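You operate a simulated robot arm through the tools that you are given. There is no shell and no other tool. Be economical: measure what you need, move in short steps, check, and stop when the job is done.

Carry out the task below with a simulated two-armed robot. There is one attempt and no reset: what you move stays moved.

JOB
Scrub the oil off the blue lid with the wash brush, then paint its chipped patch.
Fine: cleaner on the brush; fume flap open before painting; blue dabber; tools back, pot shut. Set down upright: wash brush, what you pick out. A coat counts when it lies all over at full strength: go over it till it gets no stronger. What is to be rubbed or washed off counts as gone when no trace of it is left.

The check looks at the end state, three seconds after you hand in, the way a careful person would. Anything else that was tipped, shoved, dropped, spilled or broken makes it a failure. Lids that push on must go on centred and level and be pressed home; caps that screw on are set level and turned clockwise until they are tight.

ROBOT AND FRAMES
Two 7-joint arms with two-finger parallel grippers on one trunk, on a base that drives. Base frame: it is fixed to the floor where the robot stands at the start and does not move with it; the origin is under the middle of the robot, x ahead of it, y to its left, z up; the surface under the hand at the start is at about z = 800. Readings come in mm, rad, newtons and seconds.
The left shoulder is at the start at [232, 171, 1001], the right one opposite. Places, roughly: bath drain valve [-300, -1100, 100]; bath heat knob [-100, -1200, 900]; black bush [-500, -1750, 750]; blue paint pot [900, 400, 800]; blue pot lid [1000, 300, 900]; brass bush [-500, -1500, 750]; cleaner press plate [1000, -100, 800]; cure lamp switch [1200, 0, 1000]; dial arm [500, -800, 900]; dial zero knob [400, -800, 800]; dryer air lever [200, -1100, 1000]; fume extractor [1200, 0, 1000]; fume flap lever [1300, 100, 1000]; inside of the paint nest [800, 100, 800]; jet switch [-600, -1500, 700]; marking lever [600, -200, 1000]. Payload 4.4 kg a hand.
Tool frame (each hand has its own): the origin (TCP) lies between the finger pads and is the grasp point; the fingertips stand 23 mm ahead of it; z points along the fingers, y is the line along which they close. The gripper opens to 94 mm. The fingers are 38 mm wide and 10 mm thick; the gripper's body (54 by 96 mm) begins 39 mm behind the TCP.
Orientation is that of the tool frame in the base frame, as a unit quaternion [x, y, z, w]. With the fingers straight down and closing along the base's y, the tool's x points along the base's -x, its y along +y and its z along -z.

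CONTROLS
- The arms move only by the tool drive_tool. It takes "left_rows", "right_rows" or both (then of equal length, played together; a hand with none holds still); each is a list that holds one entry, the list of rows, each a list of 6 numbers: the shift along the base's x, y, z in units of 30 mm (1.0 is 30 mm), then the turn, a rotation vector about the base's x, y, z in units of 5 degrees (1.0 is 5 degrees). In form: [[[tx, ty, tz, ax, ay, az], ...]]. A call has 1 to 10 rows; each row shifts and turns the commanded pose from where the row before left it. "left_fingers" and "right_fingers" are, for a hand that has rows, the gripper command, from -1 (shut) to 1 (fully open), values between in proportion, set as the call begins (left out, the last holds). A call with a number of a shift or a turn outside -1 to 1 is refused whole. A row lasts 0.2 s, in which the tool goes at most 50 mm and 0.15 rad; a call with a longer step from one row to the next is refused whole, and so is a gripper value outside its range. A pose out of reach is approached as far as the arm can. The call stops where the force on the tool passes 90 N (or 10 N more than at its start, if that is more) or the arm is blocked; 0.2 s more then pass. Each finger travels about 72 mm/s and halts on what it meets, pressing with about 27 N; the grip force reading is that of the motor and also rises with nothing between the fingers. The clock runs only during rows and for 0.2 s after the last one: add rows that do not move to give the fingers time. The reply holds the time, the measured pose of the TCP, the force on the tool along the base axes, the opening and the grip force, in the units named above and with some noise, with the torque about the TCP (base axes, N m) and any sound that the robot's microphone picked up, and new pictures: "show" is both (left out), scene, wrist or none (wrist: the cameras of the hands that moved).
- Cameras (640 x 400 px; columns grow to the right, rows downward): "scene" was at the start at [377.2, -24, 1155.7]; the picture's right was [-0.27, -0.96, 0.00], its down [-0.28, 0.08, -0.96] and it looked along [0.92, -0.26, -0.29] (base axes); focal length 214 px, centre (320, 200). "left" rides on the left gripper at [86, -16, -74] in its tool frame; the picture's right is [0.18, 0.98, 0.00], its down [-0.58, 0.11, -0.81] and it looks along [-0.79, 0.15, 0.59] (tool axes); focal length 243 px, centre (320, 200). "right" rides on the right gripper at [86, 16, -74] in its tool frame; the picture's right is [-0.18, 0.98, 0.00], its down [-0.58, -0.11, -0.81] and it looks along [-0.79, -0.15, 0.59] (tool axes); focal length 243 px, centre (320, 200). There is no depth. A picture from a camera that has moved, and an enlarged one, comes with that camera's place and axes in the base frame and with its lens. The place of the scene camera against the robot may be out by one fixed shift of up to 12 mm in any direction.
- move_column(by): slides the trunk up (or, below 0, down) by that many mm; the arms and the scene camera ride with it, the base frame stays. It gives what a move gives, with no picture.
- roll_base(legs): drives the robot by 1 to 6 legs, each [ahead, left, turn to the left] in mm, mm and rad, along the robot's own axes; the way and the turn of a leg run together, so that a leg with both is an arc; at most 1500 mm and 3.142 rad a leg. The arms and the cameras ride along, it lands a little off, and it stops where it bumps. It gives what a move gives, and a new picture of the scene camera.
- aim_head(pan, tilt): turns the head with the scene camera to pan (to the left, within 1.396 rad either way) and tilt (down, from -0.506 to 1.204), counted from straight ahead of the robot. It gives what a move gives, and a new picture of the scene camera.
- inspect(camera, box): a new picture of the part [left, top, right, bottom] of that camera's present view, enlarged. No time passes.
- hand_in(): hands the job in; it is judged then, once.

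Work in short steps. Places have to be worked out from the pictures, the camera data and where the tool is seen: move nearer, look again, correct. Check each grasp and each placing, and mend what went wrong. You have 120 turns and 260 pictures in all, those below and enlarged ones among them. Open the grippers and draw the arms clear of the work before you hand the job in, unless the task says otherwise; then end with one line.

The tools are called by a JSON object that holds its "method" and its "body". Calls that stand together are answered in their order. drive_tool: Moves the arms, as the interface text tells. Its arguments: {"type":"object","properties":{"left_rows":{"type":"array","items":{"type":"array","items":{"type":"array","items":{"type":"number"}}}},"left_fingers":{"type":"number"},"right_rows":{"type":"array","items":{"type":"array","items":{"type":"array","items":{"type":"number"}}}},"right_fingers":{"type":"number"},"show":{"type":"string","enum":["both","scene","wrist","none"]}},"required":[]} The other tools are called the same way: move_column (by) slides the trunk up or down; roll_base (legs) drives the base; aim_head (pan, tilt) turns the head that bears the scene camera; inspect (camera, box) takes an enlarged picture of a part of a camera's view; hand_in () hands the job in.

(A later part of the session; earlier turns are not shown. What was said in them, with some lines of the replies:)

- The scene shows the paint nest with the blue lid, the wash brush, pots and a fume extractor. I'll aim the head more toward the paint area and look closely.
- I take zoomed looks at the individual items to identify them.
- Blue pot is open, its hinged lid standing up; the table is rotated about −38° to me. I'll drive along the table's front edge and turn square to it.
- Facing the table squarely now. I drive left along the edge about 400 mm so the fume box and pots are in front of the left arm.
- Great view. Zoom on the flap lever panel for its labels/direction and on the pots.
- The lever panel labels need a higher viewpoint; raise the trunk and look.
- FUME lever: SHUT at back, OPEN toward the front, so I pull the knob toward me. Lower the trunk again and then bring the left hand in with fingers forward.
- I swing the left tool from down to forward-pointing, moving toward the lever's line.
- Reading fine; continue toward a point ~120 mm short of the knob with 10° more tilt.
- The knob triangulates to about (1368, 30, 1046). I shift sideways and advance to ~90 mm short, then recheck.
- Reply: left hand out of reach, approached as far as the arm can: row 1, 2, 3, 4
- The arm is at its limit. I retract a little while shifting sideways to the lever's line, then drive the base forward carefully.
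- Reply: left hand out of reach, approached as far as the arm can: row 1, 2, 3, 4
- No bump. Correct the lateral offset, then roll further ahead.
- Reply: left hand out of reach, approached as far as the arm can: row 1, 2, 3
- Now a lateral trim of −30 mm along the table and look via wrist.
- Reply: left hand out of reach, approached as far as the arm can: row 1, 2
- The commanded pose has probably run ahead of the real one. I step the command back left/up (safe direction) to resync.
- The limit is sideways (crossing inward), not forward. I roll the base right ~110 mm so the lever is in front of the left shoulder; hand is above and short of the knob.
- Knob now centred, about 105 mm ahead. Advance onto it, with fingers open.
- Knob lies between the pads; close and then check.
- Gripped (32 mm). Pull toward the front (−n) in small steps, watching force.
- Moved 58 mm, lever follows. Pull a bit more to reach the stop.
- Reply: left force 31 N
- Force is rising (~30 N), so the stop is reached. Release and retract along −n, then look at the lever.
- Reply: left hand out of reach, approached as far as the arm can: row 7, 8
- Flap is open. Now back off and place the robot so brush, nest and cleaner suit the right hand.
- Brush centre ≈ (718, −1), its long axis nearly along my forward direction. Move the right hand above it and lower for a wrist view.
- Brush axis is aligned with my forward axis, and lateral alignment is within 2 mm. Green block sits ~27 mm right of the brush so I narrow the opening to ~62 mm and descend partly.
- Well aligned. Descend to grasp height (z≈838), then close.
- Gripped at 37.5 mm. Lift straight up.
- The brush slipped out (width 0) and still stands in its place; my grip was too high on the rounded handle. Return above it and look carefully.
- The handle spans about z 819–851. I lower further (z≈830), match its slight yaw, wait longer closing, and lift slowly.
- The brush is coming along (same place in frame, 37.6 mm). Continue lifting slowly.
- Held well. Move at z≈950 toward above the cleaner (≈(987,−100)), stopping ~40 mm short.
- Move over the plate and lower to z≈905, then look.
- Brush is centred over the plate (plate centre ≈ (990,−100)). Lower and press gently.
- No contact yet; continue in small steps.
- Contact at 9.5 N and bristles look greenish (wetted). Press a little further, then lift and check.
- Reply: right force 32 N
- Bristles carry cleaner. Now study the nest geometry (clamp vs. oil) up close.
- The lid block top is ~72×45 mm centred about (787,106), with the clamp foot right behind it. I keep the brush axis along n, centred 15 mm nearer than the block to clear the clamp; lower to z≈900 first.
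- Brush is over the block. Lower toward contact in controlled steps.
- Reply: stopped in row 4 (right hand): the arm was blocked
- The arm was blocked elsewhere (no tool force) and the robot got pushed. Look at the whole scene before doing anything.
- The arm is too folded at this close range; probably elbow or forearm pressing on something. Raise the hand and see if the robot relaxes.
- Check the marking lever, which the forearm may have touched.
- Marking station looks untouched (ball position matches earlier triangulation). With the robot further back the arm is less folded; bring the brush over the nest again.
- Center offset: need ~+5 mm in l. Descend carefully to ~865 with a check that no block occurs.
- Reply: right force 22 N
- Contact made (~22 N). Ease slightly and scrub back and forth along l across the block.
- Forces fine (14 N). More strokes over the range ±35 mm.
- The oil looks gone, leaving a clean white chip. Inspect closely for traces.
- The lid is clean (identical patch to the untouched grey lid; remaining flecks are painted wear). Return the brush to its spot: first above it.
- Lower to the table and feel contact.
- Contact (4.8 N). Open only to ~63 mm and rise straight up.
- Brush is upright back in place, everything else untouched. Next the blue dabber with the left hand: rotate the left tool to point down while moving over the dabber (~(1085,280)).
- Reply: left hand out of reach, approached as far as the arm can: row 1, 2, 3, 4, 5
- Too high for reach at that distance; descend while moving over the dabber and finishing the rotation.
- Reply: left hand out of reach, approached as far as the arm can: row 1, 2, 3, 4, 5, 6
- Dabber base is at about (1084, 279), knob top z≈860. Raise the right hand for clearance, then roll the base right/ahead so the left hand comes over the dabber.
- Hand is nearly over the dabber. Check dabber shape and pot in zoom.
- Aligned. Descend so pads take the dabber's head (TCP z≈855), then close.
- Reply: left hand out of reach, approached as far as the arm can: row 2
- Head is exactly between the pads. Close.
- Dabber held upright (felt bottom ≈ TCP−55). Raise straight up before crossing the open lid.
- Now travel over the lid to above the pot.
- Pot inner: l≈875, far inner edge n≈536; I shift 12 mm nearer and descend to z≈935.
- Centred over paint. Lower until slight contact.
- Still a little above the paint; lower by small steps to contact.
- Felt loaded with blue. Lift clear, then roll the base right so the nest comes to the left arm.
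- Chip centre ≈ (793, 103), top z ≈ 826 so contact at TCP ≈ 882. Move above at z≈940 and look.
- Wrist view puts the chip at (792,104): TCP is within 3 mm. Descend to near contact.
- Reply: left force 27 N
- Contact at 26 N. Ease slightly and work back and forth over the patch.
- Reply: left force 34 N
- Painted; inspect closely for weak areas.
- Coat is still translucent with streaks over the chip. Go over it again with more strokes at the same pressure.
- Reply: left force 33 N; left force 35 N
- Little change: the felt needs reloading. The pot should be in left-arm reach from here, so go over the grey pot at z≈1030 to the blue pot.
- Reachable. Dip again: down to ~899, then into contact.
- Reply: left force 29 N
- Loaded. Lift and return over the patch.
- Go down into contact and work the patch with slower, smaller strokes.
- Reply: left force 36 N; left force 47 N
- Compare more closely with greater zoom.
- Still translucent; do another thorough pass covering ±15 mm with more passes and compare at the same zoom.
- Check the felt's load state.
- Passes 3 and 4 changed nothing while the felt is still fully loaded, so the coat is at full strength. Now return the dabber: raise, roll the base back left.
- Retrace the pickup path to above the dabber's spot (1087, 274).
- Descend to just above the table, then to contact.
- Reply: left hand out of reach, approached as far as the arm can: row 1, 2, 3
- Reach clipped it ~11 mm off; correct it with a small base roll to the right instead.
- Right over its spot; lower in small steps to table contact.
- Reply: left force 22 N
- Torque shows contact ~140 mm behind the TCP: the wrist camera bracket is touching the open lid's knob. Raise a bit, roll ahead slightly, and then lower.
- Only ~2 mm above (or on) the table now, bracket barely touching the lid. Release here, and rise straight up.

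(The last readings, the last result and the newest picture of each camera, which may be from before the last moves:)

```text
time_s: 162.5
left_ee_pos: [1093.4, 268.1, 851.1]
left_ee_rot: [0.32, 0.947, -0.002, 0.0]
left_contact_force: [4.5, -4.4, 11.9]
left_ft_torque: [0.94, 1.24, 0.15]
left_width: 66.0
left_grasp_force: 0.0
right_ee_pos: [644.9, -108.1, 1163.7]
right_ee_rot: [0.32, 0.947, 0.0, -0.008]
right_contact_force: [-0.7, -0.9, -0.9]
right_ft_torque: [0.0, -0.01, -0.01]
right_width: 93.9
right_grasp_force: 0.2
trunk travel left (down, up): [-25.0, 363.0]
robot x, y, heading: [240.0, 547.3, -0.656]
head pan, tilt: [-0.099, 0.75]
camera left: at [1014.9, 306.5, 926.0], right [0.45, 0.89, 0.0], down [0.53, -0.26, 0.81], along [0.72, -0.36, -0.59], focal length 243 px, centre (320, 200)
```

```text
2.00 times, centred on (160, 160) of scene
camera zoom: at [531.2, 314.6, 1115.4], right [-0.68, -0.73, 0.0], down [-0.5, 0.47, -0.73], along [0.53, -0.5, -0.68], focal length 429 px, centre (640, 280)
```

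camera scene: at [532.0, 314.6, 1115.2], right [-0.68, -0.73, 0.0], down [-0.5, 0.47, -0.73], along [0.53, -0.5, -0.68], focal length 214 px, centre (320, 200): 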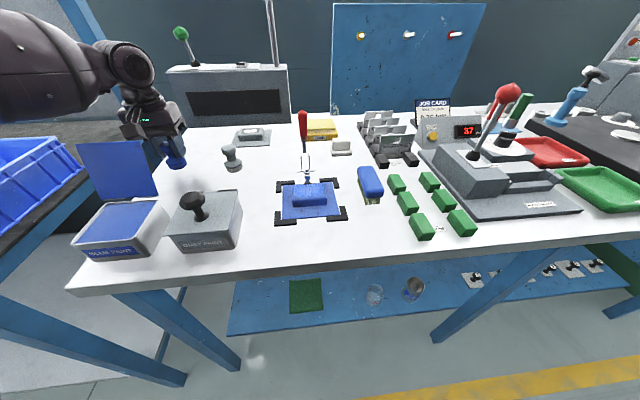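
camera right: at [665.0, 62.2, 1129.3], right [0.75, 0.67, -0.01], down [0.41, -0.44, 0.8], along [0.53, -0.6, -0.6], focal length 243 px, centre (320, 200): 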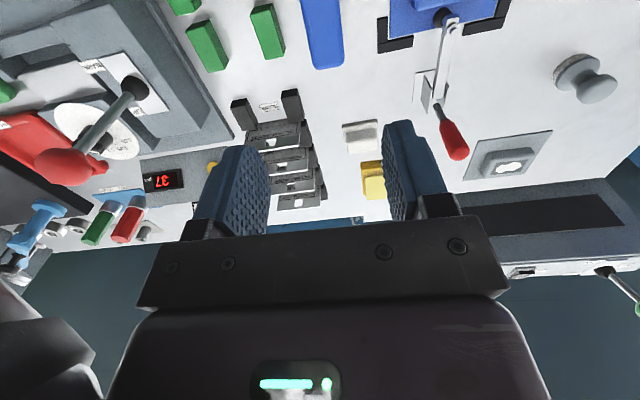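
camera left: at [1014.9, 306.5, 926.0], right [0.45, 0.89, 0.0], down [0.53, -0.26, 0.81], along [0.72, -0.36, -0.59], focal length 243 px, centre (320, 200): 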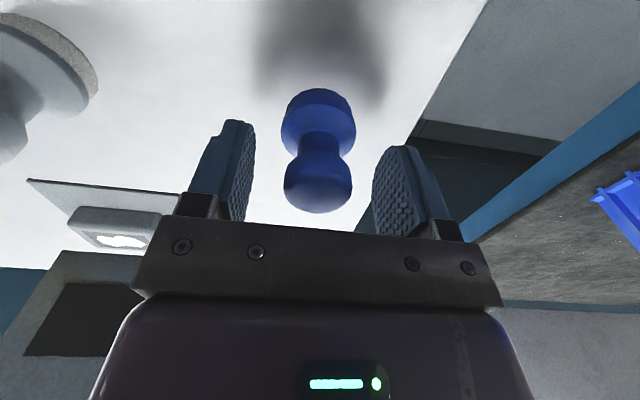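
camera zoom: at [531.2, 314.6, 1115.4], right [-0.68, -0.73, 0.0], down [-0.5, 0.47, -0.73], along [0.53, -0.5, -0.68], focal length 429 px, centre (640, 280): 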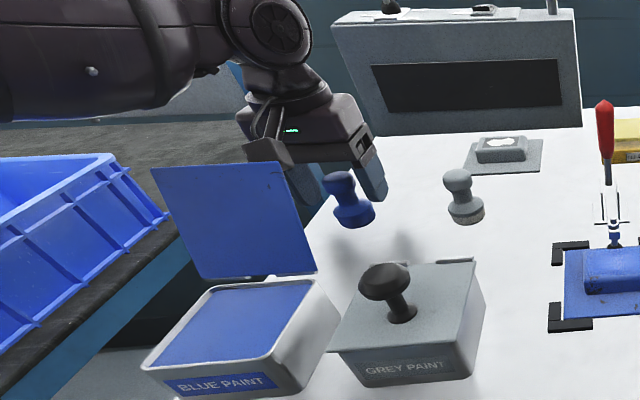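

Dabber stands upright and free. Rise straight up, then close the fingers and get behind the open lid (lid top ≈ n 584, z 947).

{"method": "drive_tool", "body": {"left_rows": [[[0, 0, 0.4, 0, 0, 0], [0, 0, 0.8, 0, 0, 0], [0, 0, 0.9, 0, 0, 0], [0, 0, 0.9, 0, 0, 0], [0, 0, 0.9, 0, 0, 0]]], "show": "wrist"}}

{"method": "drive_tool", "body": {"left_rows": [[[-0.3, 0.25, 0, 0, 0, 0], [-0.6, 0.5, 0, 0, 0, 0], [-0.6, 0.5, 0, 0, 0, 0], [-0.3, 0.25, 0, 0, 0, 0], [0, 0, 0, 0, 0, 0]]], "left_fingers": -1, "show": "wrist"}}

{"method": "inspect", "body": {"camera": "scene", "box": [60, 60, 260, 260]}}

```text
time_s: 163.7
left_ee_pos: [1094.3, 266.0, 967.3]
left_ee_rot: [0.32, 0.947, -0.002, 0.001]
left_contact_force: [0.1, 0.3, 0.0]
left_ft_torque: [0.01, 0.01, 0.0]
left_width: 65.6
left_grasp_force: 0.0
right_ee_pos: [645.0, -108.8, 1163.6]
right_ee_rot: [0.321, 0.947, -0.001, -0.008]
right_contact_force: [-0.8, 1.2, 0.3]
right_ft_torque: [-0.01, -0.01, -0.07]
right_width: 93.5
right_grasp_force: 0.0
trunk travel left (down, up): [-25.0, 363.0]
robot x, y, heading: [246.2, 550.0, -0.656]
head pan, tilt: [-0.099, 0.75]
camera left: at [1015.2, 305.5, 1042.1], right [0.45, 0.89, 0.0], down [0.53, -0.26, 0.81], along [0.72, -0.36, -0.59], focal length 243 px, centre (320, 200)
```

left: 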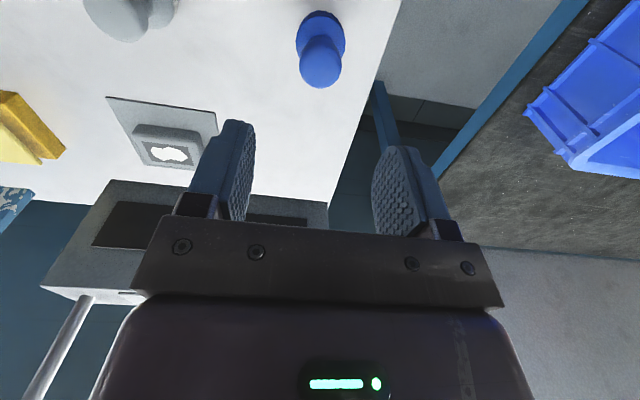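

```text
time_s: 164.9
left_ee_pos: [1040.8, 311.2, 966.9]
left_ee_rot: [0.319, 0.948, -0.001, -0.001]
left_contact_force: [0.6, -0.1, 0.0]
left_ft_torque: [0.01, -0.04, -0.04]
left_width: 0.1
left_grasp_force: 26.8
right_ee_pos: [646.3, -109.1, 1162.8]
right_ee_rot: [0.322, 0.947, 0.0, -0.008]
right_contact_force: [0.1, -0.1, -0.5]
right_ft_torque: [-0.03, -0.04, 0.02]
right_width: 94.0
right_grasp_force: 0.0
trunk travel left (down, up): [-25.0, 363.0]
robot x, y, heading: [243.9, 549.3, -0.654]
head pan, tilt: [-0.099, 0.75]
camera left: at [961.5, 349.5, 1041.3], right [0.45, 0.89, 0.0], down [0.53, -0.26, 0.81], along [0.72, -0.36, -0.59], focal length 243 px, centre (320, 200)
```

left: 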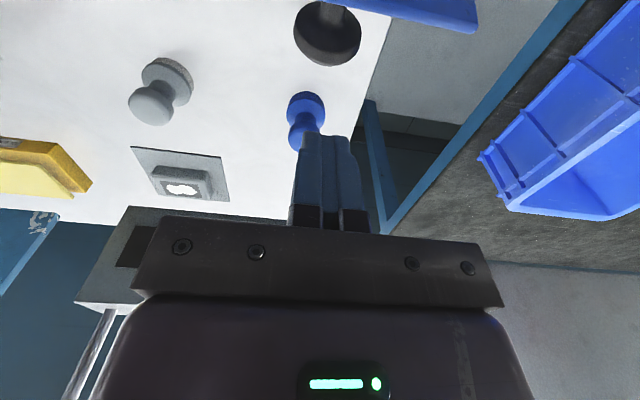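

```text
2.00 times, centred on (160, 160) of scene
camera zoom: at [531.9, 314.6, 1115.0], right [-0.68, -0.73, 0.0], down [-0.5, 0.47, -0.73], along [0.53, -0.5, -0.68], focal length 429 px, centre (640, 280)
```

zoom: 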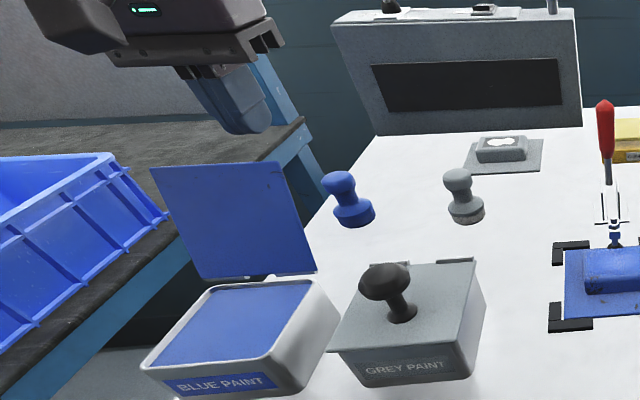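

Knob at n≈600, lid top just above; lower so tips are at z≈918 and push toward −n in steps.

{"method": "drive_tool", "body": {"left_rows": [[[0, 0, -0.5, 0, 0, 0], [0, 0, -0.35, 0, 0, 0], [0, 0, 0, 0, 0, 0]]], "show": "none"}}

{"method": "drive_tool", "body": {"left_rows": [[[-0.3, 0.23, 0, 0, 0, 0], [-0.3, 0.23, 0, 0, 0, 0], [-0.3, 0.23, 0, 0, 0, 0], [-0.3, 0.23, 0, 0, 0, 0]]], "show": "none"}}

{"method": "inspect", "body": {"camera": "scene", "box": [60, 60, 260, 260]}}

```text
time_s: 165.7
left_ee_pos: [1041.6, 311.2, 940.5]
left_ee_rot: [0.319, 0.948, -0.002, 0.0]
left_contact_force: [-0.2, 0.5, 0.1]
left_ft_torque: [0.0, 0.0, -0.02]
left_width: 0.1
left_grasp_force: 26.7
right_ee_pos: [646.0, -108.4, 1163.2]
right_ee_rot: [0.321, 0.947, 0.0, -0.007]
right_contact_force: [0.2, 0.7, -0.4]
right_ft_torque: [-0.03, 0.02, 0.01]
right_width: 93.9
right_grasp_force: 0.0
trunk travel left (down, up): [-25.0, 363.0]
robot x, y, heading: [240.4, 545.9, -0.653]
head pan, tilt: [-0.099, 0.75]
```

```text
time_s: 166.7
left_ee_pos: [1005.8, 336.7, 945.8]
left_ee_rot: [0.32, 0.948, -0.004, 0.005]
left_contact_force: [21.1, -14.0, 33.0]
left_ft_torque: [-0.33, -0.41, 0.07]
left_width: 0.1
left_grasp_force: 26.8
right_ee_pos: [644.5, -108.5, 1164.5]
right_ee_rot: [0.321, 0.947, -0.001, -0.006]
right_contact_force: [-0.2, 0.2, -0.7]
right_ft_torque: [-0.01, -0.02, 0.0]
right_width: 94.2
right_grasp_force: 0.2
trunk travel left (down, up): [-25.0, 363.0]
robot x, y, heading: [246.7, 547.7, -0.652]
head pan, tilt: [-0.099, 0.75]
```

```text
2.00 times, centred on (160, 160) of scene
camera zoom: at [530.9, 314.2, 1115.9], right [-0.68, -0.73, 0.0], down [-0.5, 0.47, -0.73], along [0.53, -0.5, -0.68], focal length 429 px, centre (640, 280)
```

zoom: 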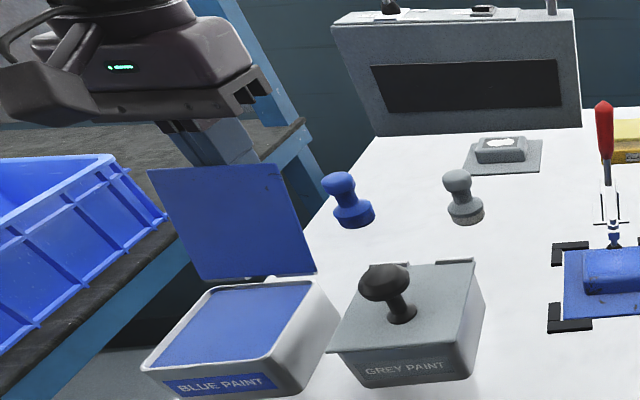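

The fingertips rest on the knob. Back off, shift 32 mm to the left of the knob, and push on the lid panel directly.

{"method": "drive_tool", "body": {"left_rows": [[[0.3, -0.23, 0.3, 0, 0, 0], [0.4, -0.3, 0.3, 0, 0, 0], [0.35, 0.45, 0, 0, 0, 0], [0.3, 0.4, -0.6, 0, 0, 0], [0, 0, -0.6, 0, 0, 0]]], "show": "wrist"}}

{"method": "drive_tool", "body": {"left_rows": [[[-0.3, 0.23, 0, 0, 0, 0], [-0.3, 0.23, 0, 0, 0, 0], [-0.3, 0.23, 0, 0, 0, 0], [-0.3, 0.23, 0, 0, 0, 0]]], "show": "none"}}

{"method": "inspect", "body": {"camera": "scene", "box": [60, 60, 260, 260]}}

```text
time_s: 167.9
left_ee_pos: [1043.8, 349.9, 921.7]
left_ee_rot: [0.319, 0.948, -0.002, 0.0]
left_contact_force: [0.4, -0.3, -0.2]
left_ft_torque: [-0.03, -0.01, -0.04]
left_width: 0.0
left_grasp_force: 27.5
right_ee_pos: [646.3, -109.1, 1162.4]
right_ee_rot: [0.321, 0.947, 0.0, -0.008]
right_contact_force: [0.6, 0.6, 0.0]
right_ft_torque: [-0.05, 0.0, -0.01]
right_width: 94.0
right_grasp_force: 0.0
trunk travel left (down, up): [-25.0, 363.0]
robot x, y, heading: [242.7, 549.2, -0.655]
head pan, tilt: [-0.099, 0.75]
camera left: at [964.3, 388.0, 996.8], right [0.45, 0.89, 0.0], down [0.53, -0.26, 0.81], along [0.72, -0.36, -0.59], focal length 243 px, centre (320, 200)
```

left: 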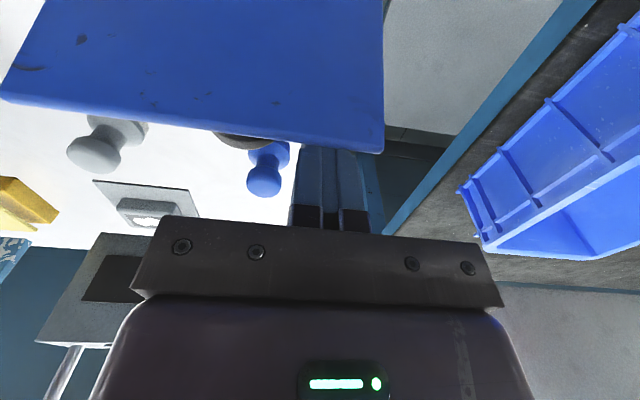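

```text
time_s: 168.9
left_ee_pos: [1009.5, 377.8, 921.1]
left_ee_rot: [0.318, 0.948, -0.002, 0.0]
left_contact_force: [0.5, 0.4, -0.7]
left_ft_torque: [0.0, -0.02, 0.0]
left_width: 0.3
left_grasp_force: 27.6
right_ee_pos: [645.4, -109.5, 1163.5]
right_ee_rot: [0.322, 0.947, 0.0, -0.007]
right_contact_force: [-0.2, -0.8, 0.0]
right_ft_torque: [0.0, 0.02, -0.01]
right_width: 93.9
right_grasp_force: 0.0
trunk travel left (down, up): [-25.0, 363.0]
robot x, y, heading: [245.6, 548.8, -0.655]
head pan, tilt: [-0.099, 0.75]
```

```text
2.00 times, centred on (160, 160) of scene
camera zoom: at [531.8, 314.8, 1115.2], right [-0.68, -0.73, 0.0], down [-0.5, 0.47, -0.73], along [0.53, -0.5, -0.68], focal length 429 px, centre (640, 280)
```

zoom: 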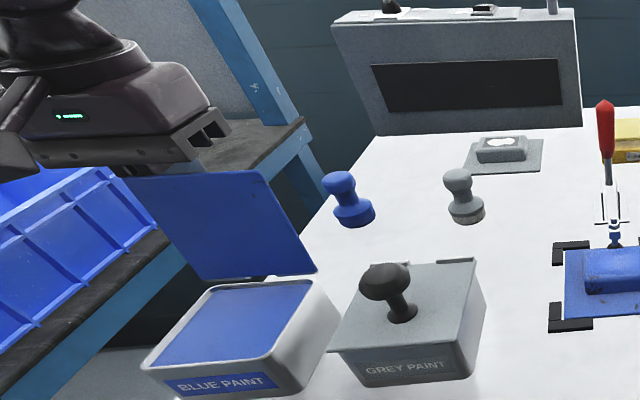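

The lid is swinging forward. Continue pushing.

{"method": "drive_tool", "body": {"left_rows": [[[-0.4, 0.3, 0, 0, 0, 0], [-0.4, 0.3, 0, 0, 0, 0], [-0.4, 0.3, 0, 0, 0, 0], [-0.4, 0.3, 0, 0, 0, 0]]], "show": "none"}}

{"method": "inspect", "body": {"camera": "scene", "box": [60, 60, 260, 260]}}

```text
time_s: 169.9
left_ee_pos: [959.2, 414.1, 922.3]
left_ee_rot: [0.319, 0.948, -0.002, 0.0]
left_contact_force: [0.4, 0.7, 0.8]
left_ft_torque: [0.02, 0.0, -0.01]
left_width: 0.0
left_grasp_force: 26.8
right_ee_pos: [646.2, -108.8, 1162.8]
right_ee_rot: [0.322, 0.947, 0.0, -0.008]
right_contact_force: [-0.3, -0.3, 0.1]
right_ft_torque: [0.01, 0.03, -0.02]
right_width: 93.8
right_grasp_force: 0.0
trunk travel left (down, up): [-25.0, 363.0]
robot x, y, heading: [245.9, 547.7, -0.655]
head pan, tilt: [-0.099, 0.75]
```

```text
2.00 times, centred on (160, 160) of scene
camera zoom: at [531.8, 314.9, 1115.2], right [-0.68, -0.73, 0.0], down [-0.5, 0.47, -0.73], along [0.53, -0.5, -0.68], focal length 429 px, centre (640, 280)
```

zoom: 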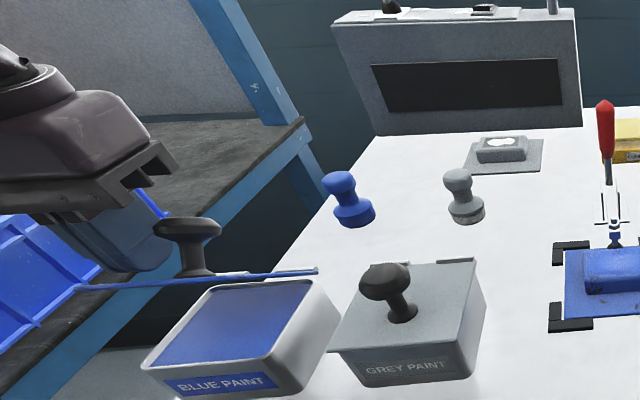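

Lid is well over; now press it down following it.

{"method": "drive_tool", "body": {"left_rows": [[[-0.4, 0.3, -0.3, 0, 0, 0], [-0.3, 0.23, -0.3, 0, 0, 0], [0, 0, -0.4, 0, 0, 0], [0, 0, 0, 0, 0, 0]]], "show": "none"}}

{"method": "inspect", "body": {"camera": "scene", "box": [60, 60, 260, 260]}}

```text
time_s: 170.9
left_ee_pos: [939.3, 430.9, 891.8]
left_ee_rot: [0.319, 0.948, -0.001, 0.0]
left_contact_force: [-0.6, -0.5, -0.1]
left_ft_torque: [0.0, -0.01, 0.0]
left_width: 0.1
left_grasp_force: 27.8
right_ee_pos: [646.2, -108.4, 1163.9]
right_ee_rot: [0.322, 0.947, 0.001, -0.008]
right_contact_force: [0.7, 0.3, 0.1]
right_ft_torque: [0.02, 0.01, -0.03]
right_width: 93.9
right_grasp_force: 0.3
trunk travel left (down, up): [-25.0, 363.0]
robot x, y, heading: [243.2, 547.2, -0.65]
head pan, tilt: [-0.099, 0.75]
```

```text
2.00 times, centred on (160, 160) of scene
camera zoom: at [531.8, 314.8, 1115.2], right [-0.68, -0.73, 0.0], down [-0.5, 0.47, -0.73], along [0.53, -0.5, -0.68], focal length 429 px, centre (640, 280)
```

zoom: 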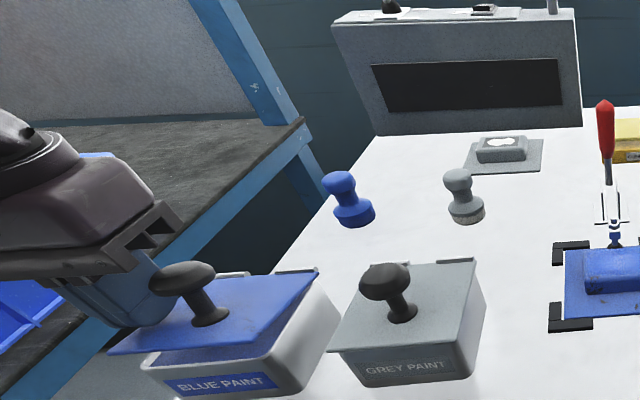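

{"method": "drive_tool", "body": {"left_rows": [[[0, 0, -0.25, 0, 0, 0], [0, 0, -0.2, 0, 0, 0], [0, 0, -0.1, 0, 0, 0], [0, 0, 0, 0, 0, 0]]], "show": "none"}}

{"method": "inspect", "body": {"camera": "scene", "box": [60, 160, 260, 280]}}

```text
time_s: 171.9
left_ee_pos: [938.1, 429.1, 879.1]
left_ee_rot: [0.32, 0.948, -0.003, 0.003]
left_contact_force: [6.4, 4.7, 25.4]
left_ft_torque: [0.31, 0.03, -0.19]
left_width: 0.0
left_grasp_force: 27.1
right_ee_pos: [644.1, -107.2, 1166.2]
right_ee_rot: [0.321, 0.947, -0.001, -0.006]
right_contact_force: [0.8, 0.0, 0.8]
right_ft_torque: [0.03, 0.03, 0.0]
right_width: 94.0
right_grasp_force: 0.0
trunk travel left (down, up): [-25.0, 363.0]
robot x, y, heading: [241.1, 549.3, -0.653]
head pan, tilt: [-0.099, 0.75]
```

```text
3.20 times, centred on (160, 220) of scene
camera zoom: at [530.5, 315.6, 1116.2], right [-0.68, -0.73, 0.0], down [-0.5, 0.47, -0.73], along [0.54, -0.5, -0.68], focal length 686 px, centre (832, 136)
```

zoom: 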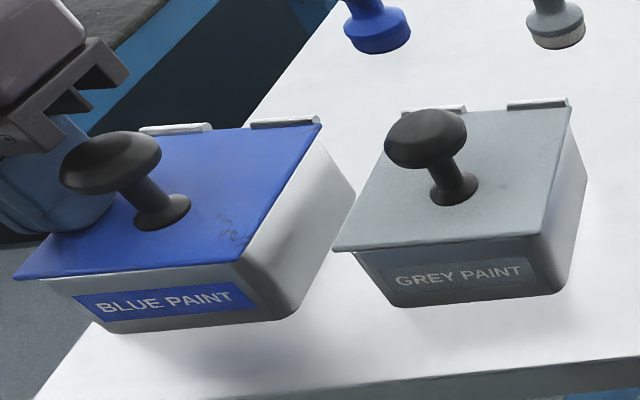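

Closed, 25 N. Press once more briefly, then rise and clear.

{"method": "drive_tool", "body": {"left_rows": [[[0, 0, -0.1, 0, 0, 0], [0, 0, 0, 0, 0, 0], [0, 0, 0.5, 0, 0, 0], [0, 0, 0.9, 0, 0, 0], [0, 0, 0.9, 0, 0, 0], [0, 0, 0.9, 0, 0, 0], [0, 0, 0.9, 0, 0, 0], [0, 0, 0.9, 0, 0, 0]]], "show": "none"}}

{"method": "roll_base", "body": {"legs": [[-80, 0, 0]]}}

{"method": "inspect", "body": {"camera": "scene", "box": [90, 100, 290, 260]}}

{"method": "inspect", "body": {"camera": "scene", "box": [280, 100, 480, 240]}}

```text
time_s: 173.7
left_ee_pos: [935.9, 428.1, 1022.1]
left_ee_rot: [0.319, 0.948, -0.002, 0.0]
left_contact_force: [-0.5, 0.3, -0.3]
left_ft_torque: [0.02, 0.07, 0.03]
left_width: 0.0
left_grasp_force: 26.4
right_ee_pos: [645.6, -108.3, 1163.4]
right_ee_rot: [0.321, 0.947, 0.0, -0.008]
right_contact_force: [0.6, 0.0, 0.6]
right_ft_torque: [-0.03, 0.01, 0.01]
right_width: 93.9
right_grasp_force: 0.1
trunk travel left (down, up): [-25.0, 363.0]
robot x, y, heading: [243.1, 545.0, -0.655]
head pan, tilt: [-0.099, 0.75]
```

```text
time_s: 174.8
left_ee_pos: [874.1, 476.7, 1022.6]
left_ee_rot: [0.319, 0.948, -0.002, 0.001]
left_contact_force: [-0.9, 0.1, -0.6]
left_ft_torque: [0.03, 0.04, 0.0]
left_width: 0.1
left_grasp_force: 26.7
right_ee_pos: [581.4, -59.8, 1164.1]
right_ee_rot: [0.321, 0.947, 0.0, -0.007]
right_contact_force: [-0.2, -0.2, -0.1]
right_ft_torque: [0.02, 0.0, 0.03]
right_width: 94.0
right_grasp_force: 0.0
trunk travel left (down, up): [-25.0, 363.0]
robot x, y, heading: [181.1, 596.2, -0.653]
head pan, tilt: [-0.099, 0.75]
camera scene: at [468.0, 363.7, 1115.3], right [-0.68, -0.73, 0.0], down [-0.5, 0.47, -0.73], along [0.54, -0.5, -0.68], focal length 214 px, centre (320, 200)
```

scene: 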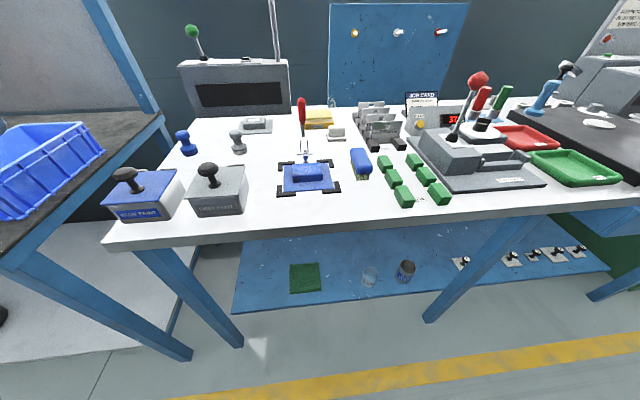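

```text
2.50 times, centred on (190, 180) of scene
camera zoom: at [468.0, 363.7, 1115.3], right [-0.68, -0.73, 0.0], down [-0.5, 0.47, -0.73], along [0.54, -0.5, -0.68], focal length 536 px, centre (645, 250)
```

zoom: 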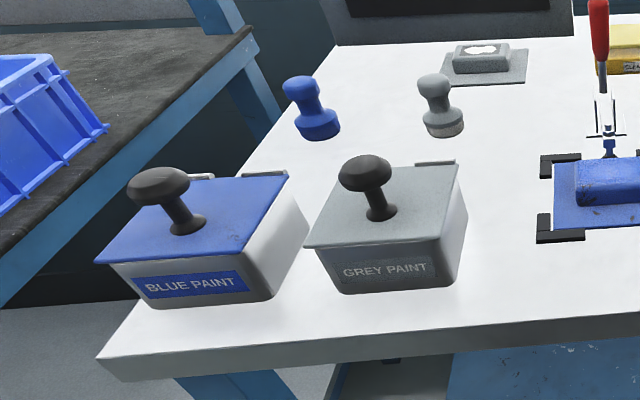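

```text
2.86 times, centred on (380, 170) of scene
camera zoom: at [468.0, 363.7, 1115.3], right [-0.68, -0.73, 0.0], down [-0.5, 0.47, -0.73], along [0.54, -0.5, -0.68], focal length 613 px, centre (149, 286)
```

zoom: 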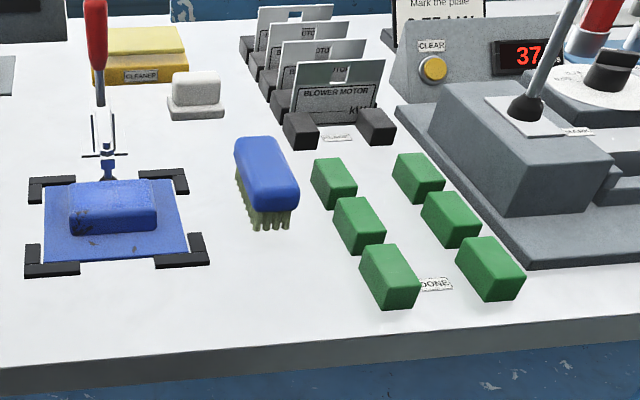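

Final close look at the patch from this angle.

{"method": "inspect", "body": {"camera": "scene", "box": [285, 155, 335, 190]}}

```text
11.43 times, centred on (310, 172) of scene
camera zoom: at [468.0, 363.7, 1115.3], right [-0.68, -0.73, 0.0], down [-0.5, 0.47, -0.73], along [0.54, -0.5, -0.68], focal length 2451 px, centre (434, 514)
```

zoom: 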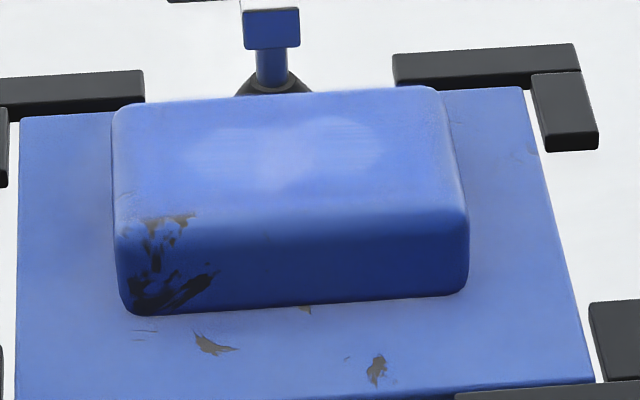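

No further strengthening was seen over the last two loaded passes, so the coat is done. Open the left gripper and raise clear.

{"method": "drive_tool", "body": {"left_rows": [[[0, 0, 0.8, 0, 0, 0], [0, 0, 0.8, 0, 0, 0], [0, 0, 0.8, 0, 0, 0], [0, 0, 0, 0, 0, 0]]], "left_fingers": 1, "show": "none"}}

{"method": "hand_in", "body": {}}

```text
time_s: 175.8
left_ee_pos: [874.4, 475.8, 1091.9]
left_ee_rot: [0.32, 0.948, -0.002, 0.0]
left_contact_force: [0.2, -0.8, -0.2]
left_ft_torque: [-0.03, -0.01, 0.01]
left_width: 93.8
left_grasp_force: 0.0
right_ee_pos: [583.7, -59.5, 1163.4]
right_ee_rot: [0.32, 0.947, 0.0, -0.007]
right_contact_force: [-0.6, 0.7, 0.0]
right_ft_torque: [0.01, 0.03, 0.0]
right_width: 94.1
right_grasp_force: 0.1
trunk travel left (down, up): [-25.0, 363.0]
robot x, y, heading: [178.6, 597.7, -0.656]
head pan, tilt: [-0.099, 0.75]
```

```text
The job is handed in.
```

I handed the job in: the oil is off the blue lid, the chip is painted blue, the flap is open, brush and dabber are upright in place (dabber about 8 mm off its spot) and the blue pot is shut; a faint outline of the chip still shows through the coat, which got no stronger on the last passes.
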